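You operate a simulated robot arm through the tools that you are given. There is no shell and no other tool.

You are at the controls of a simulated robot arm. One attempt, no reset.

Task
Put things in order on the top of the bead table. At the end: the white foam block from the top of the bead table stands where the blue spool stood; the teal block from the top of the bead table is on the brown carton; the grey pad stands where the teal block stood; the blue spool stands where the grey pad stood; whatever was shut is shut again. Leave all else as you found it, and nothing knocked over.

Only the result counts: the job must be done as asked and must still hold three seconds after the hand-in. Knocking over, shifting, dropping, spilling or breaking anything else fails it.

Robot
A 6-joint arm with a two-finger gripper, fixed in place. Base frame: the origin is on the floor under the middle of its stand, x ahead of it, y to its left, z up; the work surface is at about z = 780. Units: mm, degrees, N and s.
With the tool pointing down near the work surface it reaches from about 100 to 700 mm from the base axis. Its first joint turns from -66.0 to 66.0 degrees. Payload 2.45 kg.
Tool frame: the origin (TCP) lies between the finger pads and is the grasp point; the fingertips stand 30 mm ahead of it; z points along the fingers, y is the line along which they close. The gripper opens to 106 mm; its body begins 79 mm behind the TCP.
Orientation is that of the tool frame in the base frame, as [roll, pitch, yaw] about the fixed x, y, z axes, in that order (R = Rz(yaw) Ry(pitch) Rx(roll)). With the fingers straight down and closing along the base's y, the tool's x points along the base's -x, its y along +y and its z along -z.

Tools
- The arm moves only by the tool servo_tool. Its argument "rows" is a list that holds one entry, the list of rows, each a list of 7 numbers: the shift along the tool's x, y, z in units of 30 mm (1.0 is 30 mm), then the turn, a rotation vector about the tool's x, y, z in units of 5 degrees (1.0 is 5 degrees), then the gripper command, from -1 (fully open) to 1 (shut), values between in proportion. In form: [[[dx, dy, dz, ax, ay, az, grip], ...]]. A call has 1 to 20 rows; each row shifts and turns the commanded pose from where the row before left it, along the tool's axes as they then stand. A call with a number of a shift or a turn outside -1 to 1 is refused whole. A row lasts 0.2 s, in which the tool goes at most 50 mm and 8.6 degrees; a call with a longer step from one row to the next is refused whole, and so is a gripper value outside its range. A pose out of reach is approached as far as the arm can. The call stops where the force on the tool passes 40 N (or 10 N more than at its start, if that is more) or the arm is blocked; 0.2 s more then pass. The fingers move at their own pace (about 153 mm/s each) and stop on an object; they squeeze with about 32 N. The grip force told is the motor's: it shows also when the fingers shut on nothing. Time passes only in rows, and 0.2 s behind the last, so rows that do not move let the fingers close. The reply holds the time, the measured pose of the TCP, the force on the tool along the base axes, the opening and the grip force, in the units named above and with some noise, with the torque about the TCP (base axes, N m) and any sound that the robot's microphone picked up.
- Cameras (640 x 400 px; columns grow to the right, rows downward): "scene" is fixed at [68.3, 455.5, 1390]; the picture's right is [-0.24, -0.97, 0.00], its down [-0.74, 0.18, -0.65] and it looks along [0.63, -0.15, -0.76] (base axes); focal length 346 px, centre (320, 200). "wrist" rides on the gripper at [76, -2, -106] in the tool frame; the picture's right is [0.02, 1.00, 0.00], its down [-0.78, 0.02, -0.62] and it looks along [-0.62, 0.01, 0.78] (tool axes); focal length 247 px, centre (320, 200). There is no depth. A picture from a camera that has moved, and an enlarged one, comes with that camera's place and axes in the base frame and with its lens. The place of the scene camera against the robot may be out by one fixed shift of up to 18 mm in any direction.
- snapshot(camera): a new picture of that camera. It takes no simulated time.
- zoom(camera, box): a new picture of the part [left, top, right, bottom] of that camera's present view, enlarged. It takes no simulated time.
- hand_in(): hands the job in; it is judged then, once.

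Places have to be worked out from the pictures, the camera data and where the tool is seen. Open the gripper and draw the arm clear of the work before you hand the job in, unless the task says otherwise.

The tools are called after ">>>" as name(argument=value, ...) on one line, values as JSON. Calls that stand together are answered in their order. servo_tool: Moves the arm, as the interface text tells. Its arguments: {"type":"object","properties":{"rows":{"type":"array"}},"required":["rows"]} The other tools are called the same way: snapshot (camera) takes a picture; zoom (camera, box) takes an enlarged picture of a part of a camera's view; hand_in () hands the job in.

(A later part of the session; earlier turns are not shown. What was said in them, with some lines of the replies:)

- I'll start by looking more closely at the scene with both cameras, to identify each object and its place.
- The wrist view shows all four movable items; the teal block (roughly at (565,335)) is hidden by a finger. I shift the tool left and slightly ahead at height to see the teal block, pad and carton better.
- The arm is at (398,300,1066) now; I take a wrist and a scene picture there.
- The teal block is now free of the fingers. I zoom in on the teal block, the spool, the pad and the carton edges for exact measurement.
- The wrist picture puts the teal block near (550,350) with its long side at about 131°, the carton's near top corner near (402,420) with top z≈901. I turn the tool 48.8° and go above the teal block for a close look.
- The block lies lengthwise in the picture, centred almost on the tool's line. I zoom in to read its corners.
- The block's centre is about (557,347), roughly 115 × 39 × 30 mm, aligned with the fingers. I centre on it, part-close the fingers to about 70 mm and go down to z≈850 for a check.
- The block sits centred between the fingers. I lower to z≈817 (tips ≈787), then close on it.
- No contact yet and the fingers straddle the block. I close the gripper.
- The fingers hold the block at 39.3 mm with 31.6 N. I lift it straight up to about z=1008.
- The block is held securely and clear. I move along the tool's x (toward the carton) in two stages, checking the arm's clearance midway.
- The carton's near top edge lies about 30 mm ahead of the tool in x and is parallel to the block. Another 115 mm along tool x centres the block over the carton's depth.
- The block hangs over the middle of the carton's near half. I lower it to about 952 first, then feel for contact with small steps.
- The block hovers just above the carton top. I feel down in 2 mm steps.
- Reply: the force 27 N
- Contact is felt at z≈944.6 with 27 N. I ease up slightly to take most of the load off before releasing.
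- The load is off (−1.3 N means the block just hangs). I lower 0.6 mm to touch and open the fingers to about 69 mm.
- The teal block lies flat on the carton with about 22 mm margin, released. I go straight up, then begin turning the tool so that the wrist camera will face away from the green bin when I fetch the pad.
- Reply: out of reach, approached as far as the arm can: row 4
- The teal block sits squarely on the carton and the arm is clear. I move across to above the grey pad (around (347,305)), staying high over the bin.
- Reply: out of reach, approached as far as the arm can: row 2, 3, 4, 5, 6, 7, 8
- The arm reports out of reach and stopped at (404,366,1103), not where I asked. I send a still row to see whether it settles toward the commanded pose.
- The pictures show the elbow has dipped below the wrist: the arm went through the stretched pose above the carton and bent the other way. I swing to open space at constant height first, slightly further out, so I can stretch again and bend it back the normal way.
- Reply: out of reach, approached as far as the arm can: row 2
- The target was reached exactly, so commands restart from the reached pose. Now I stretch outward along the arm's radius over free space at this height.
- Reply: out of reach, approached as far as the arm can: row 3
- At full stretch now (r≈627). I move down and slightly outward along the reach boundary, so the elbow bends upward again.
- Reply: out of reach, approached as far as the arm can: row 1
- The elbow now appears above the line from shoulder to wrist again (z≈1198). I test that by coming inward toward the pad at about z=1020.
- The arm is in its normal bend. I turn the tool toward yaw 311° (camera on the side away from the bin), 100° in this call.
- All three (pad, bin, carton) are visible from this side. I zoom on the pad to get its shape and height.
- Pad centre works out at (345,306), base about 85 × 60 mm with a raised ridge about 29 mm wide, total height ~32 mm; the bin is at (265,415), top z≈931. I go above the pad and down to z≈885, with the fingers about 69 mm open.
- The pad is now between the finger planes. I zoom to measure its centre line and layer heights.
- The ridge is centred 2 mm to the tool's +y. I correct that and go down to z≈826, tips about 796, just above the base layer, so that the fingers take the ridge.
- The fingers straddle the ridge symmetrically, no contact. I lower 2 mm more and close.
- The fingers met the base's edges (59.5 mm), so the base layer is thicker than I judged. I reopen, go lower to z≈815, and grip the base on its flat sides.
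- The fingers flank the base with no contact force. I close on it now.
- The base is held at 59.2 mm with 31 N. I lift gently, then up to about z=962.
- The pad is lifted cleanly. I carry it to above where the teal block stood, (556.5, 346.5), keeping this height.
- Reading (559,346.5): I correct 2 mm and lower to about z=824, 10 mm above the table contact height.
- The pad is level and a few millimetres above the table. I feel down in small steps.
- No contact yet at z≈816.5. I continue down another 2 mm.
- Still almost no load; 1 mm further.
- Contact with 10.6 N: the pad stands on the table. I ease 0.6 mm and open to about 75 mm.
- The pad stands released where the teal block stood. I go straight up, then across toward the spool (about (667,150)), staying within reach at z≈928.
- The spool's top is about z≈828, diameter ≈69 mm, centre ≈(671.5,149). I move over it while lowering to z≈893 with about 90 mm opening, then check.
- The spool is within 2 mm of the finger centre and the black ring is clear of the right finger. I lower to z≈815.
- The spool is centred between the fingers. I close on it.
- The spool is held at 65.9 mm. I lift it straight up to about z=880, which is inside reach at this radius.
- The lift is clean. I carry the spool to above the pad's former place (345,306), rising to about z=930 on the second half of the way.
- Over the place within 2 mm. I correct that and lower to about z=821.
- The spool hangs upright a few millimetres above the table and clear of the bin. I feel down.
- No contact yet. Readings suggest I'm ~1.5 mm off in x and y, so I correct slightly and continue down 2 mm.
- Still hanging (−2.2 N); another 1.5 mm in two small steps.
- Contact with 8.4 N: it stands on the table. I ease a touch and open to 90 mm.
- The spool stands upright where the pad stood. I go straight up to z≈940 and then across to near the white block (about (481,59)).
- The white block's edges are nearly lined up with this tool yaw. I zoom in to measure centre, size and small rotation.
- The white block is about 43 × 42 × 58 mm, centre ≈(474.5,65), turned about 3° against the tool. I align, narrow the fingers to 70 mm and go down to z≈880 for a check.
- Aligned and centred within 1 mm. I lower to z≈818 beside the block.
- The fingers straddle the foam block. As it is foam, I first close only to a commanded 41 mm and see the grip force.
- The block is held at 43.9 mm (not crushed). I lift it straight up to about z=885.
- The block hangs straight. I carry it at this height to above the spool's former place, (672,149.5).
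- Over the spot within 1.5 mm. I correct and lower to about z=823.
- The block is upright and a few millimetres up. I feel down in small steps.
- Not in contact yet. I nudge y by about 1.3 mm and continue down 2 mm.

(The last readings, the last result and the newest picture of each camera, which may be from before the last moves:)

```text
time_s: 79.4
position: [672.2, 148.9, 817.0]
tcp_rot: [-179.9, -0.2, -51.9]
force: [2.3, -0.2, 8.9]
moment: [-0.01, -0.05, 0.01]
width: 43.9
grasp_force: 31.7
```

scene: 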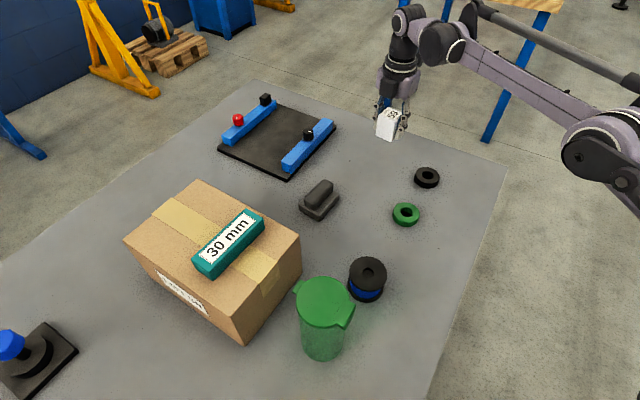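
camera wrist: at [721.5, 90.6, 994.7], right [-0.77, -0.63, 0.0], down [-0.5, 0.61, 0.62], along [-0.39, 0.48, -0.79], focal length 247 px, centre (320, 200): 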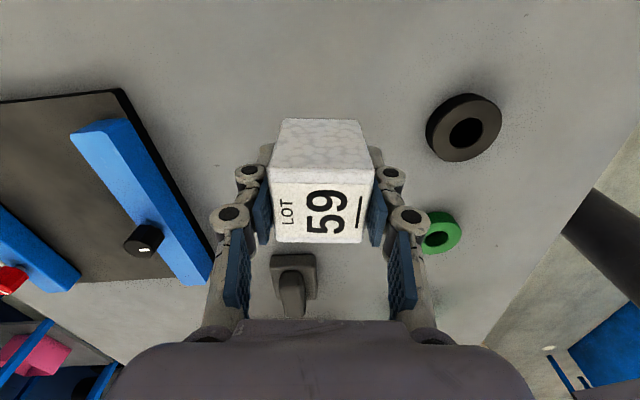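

Contact with 8.9 N at z≈817: it stands on the table. I ease slightly and open to 70 mm.

>>> servo_tool(rows=[[[0, 0, -0.015, 0, 0, 0, 0.5], [0, 0, 0, 0, 0, 0, 0], [0, 0, 0, 0, 0, 0, -0.32], [0, 0, 0, 0, 0, 0, -0.32]]])

>>> snapshot(camera="wrist")

>>> zoom(camera="scene", box=[330, 80, 450, 200])

```text
time_s: 80.4
position: [670.9, 148.9, 816.4]
tcp_rot: [-180.0, -0.3, -51.8]
force: [-0.4, -0.3, -0.6]
moment: [-0.03, -0.03, 0.01]
width: 70.1
grasp_force: 0.1
```

```text
taken
camera wrist: at [719.3, 90.6, 922.9], right [-0.77, -0.63, 0.0], down [-0.5, 0.61, 0.62], along [-0.39, 0.48, -0.79], focal length 247 px, centre (320, 200)
```

wrist: 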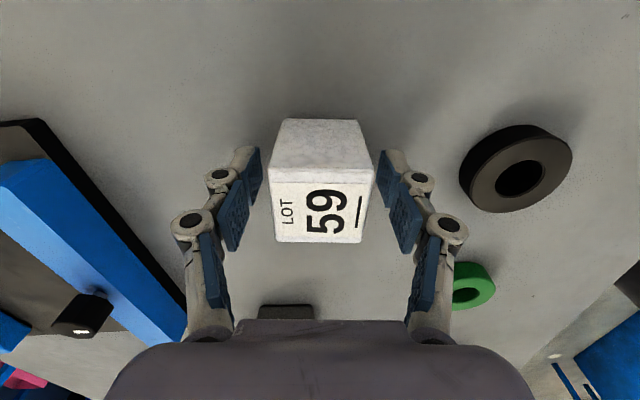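

```text
3.33 times, centred on (390, 140) of scene
camera zoom: at [68.3, 455.5, 1390.0], right [-0.24, -0.97, 0.0], down [-0.74, 0.18, -0.65], along [0.63, -0.15, -0.76], focal length 1154 px, centre (87, 400)
```

zoom: 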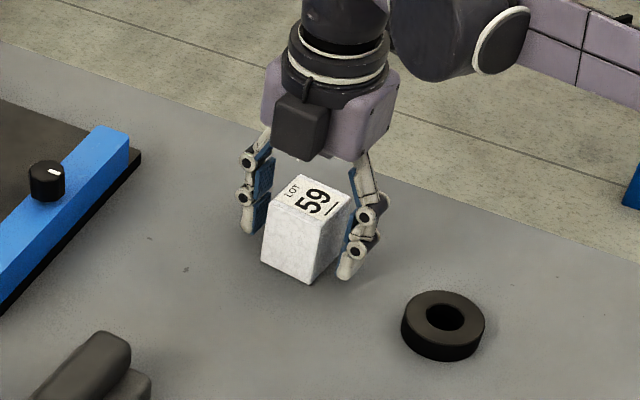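

The white block stands upright on the spool's former place. I go straight up to z≈903 (within reach), then draw inward and higher.

>>> servo_tool(rows=[[[0, 0, -0.4, 0, 0, 0, -0.32], [0, 0, -0.8, 0, 0, 0, -0.32], [0, 0, -0.9, 0, 0, 0, -0.32], [0, 0, -0.8, 0, 0, 0, -0.32], [-0.366, 0.772, 0, 0, 0, 0, -0.5], [-0.366, 0.772, 0, 0, 0, 0, -0.7], [-0.366, 0.772, -0.5, 0, 0, 0, -1], [-0.366, 0.772, -0.6, 0, 0, 0, -1], [-0.366, 0.772, -0.7, 0, 0, 0, -1], [-0.366, 0.772, -0.7, 0, 0, 0, -1], [-0.366, 0.772, -0.7, 0, 0, 0, -1], [0, 0, -0.7, 0, 0, 0, -1], [0, 0, 0, 0, 0, 0, -1]]])

>>> snapshot(camera="scene")

>>> snapshot(camera="wrist")

```text
time_s: 83.2
position: [495.2, 110.8, 1021.3]
tcp_rot: [180.0, -0.1, -51.9]
force: [0.3, -0.9, 0.9]
moment: [-0.01, 0.01, -0.03]
width: 106.2
grasp_force: 0.1
```

```text
taken
```

scene: 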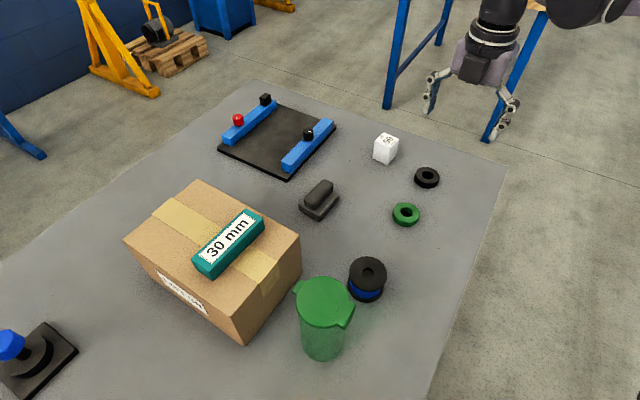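

```text
taken
camera wrist: at [542.5, 51.9, 1126.8], right [-0.77, -0.63, 0.0], down [-0.5, 0.61, 0.62], along [-0.39, 0.48, -0.79], focal length 247 px, centre (320, 200)
```

wrist: 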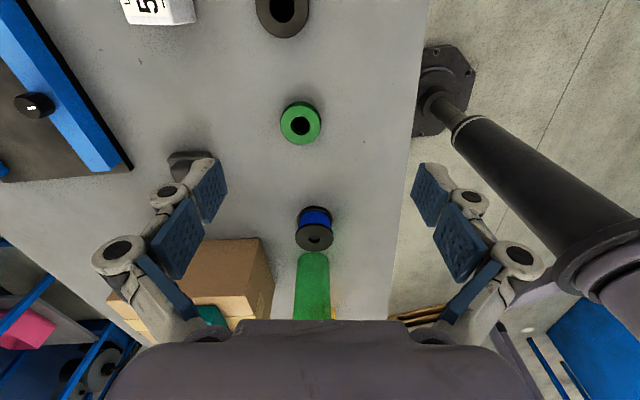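

All four items are in their new places, and rings, bin, carton, fixture look unmoved. I zoom in to verify them closely before handing in.

>>> zoom(camera="scene", box=[280, 120, 500, 260])

>>> zoom(camera="scene", box=[120, 170, 400, 370])

>>> zoom(camera="scene", box=[200, 80, 360, 190])

```text
2.86 times, centred on (390, 190) of scene
camera zoom: at [68.3, 455.5, 1390.0], right [-0.24, -0.97, 0.0], down [-0.74, 0.18, -0.65], along [0.63, -0.15, -0.76], focal length 989 px, centre (120, 229)
```

zoom: 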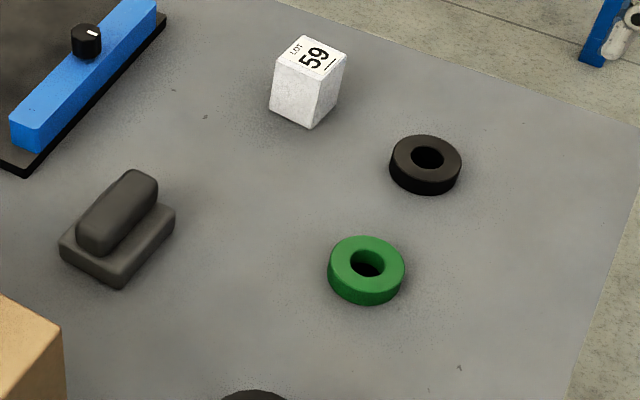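

```text
2.00 times, centred on (260, 270) of scene
camera zoom: at [68.3, 455.5, 1390.0], right [-0.24, -0.97, 0.0], down [-0.74, 0.18, -0.65], along [0.63, -0.15, -0.76], focal length 692 px, centre (440, 60)
```

zoom: 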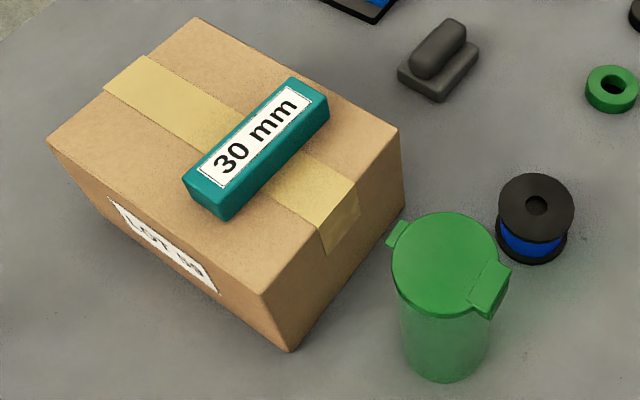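

```text
3.64 times, centred on (280, 135) of scene
camera zoom: at [68.3, 455.5, 1390.0], right [-0.24, -0.97, 0.0], down [-0.74, 0.18, -0.65], along [0.63, -0.15, -0.76], focal length 1259 px, centre (466, 436)
```

zoom: 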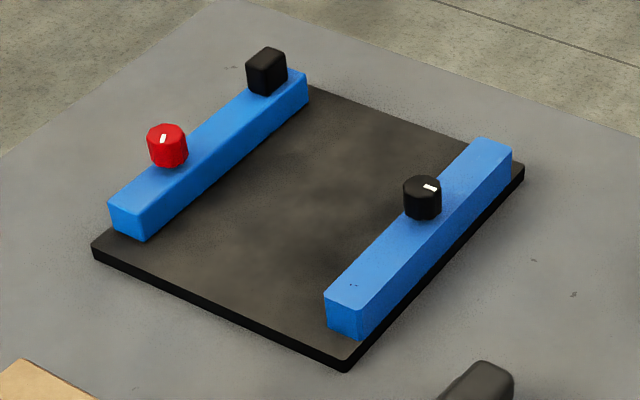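

The close-ups match the task: the teal block is flat on the carton, the grey pad is on the teal block's spot, the spool is on the pad's spot and the white block is on the spool's spot. The bin lid is still shut and nothing else has moved. The gripper is open and well clear at z≈1021, so I hand in.

>>> hand_in()

```text
The job is handed in.
```

I put all four items in their new places and handed the job in. No verdict has come back.

- **Teal block:** it lies flat on the brown carton, with about 22 mm to spare at the nearest edge I measured.
- **Grey pad:** it stands where the teal block stood.
- **Blue spool:** it stands upright where the grey pad stood.
- **White foam block:** it stands upright where the blue spool stood.

By the measured readings, each of the last three is within about 2 mm of the original spot.

In the last close-up pictures the rings, carton, green bin and control plate look as they did at the start. I opened nothing, and the bin lid is still shut. I left the gripper open and the arm raised clear at z≈1021.

Twice something did not go to plan. After I placed the teal block, the arm reached full stretch and its elbow bent the wrong way, so I moved out over open space to bring it back. My first grip on the grey pad caught the edge of its base; I released it and gripped lower down. Neither seems to have moved anything else.
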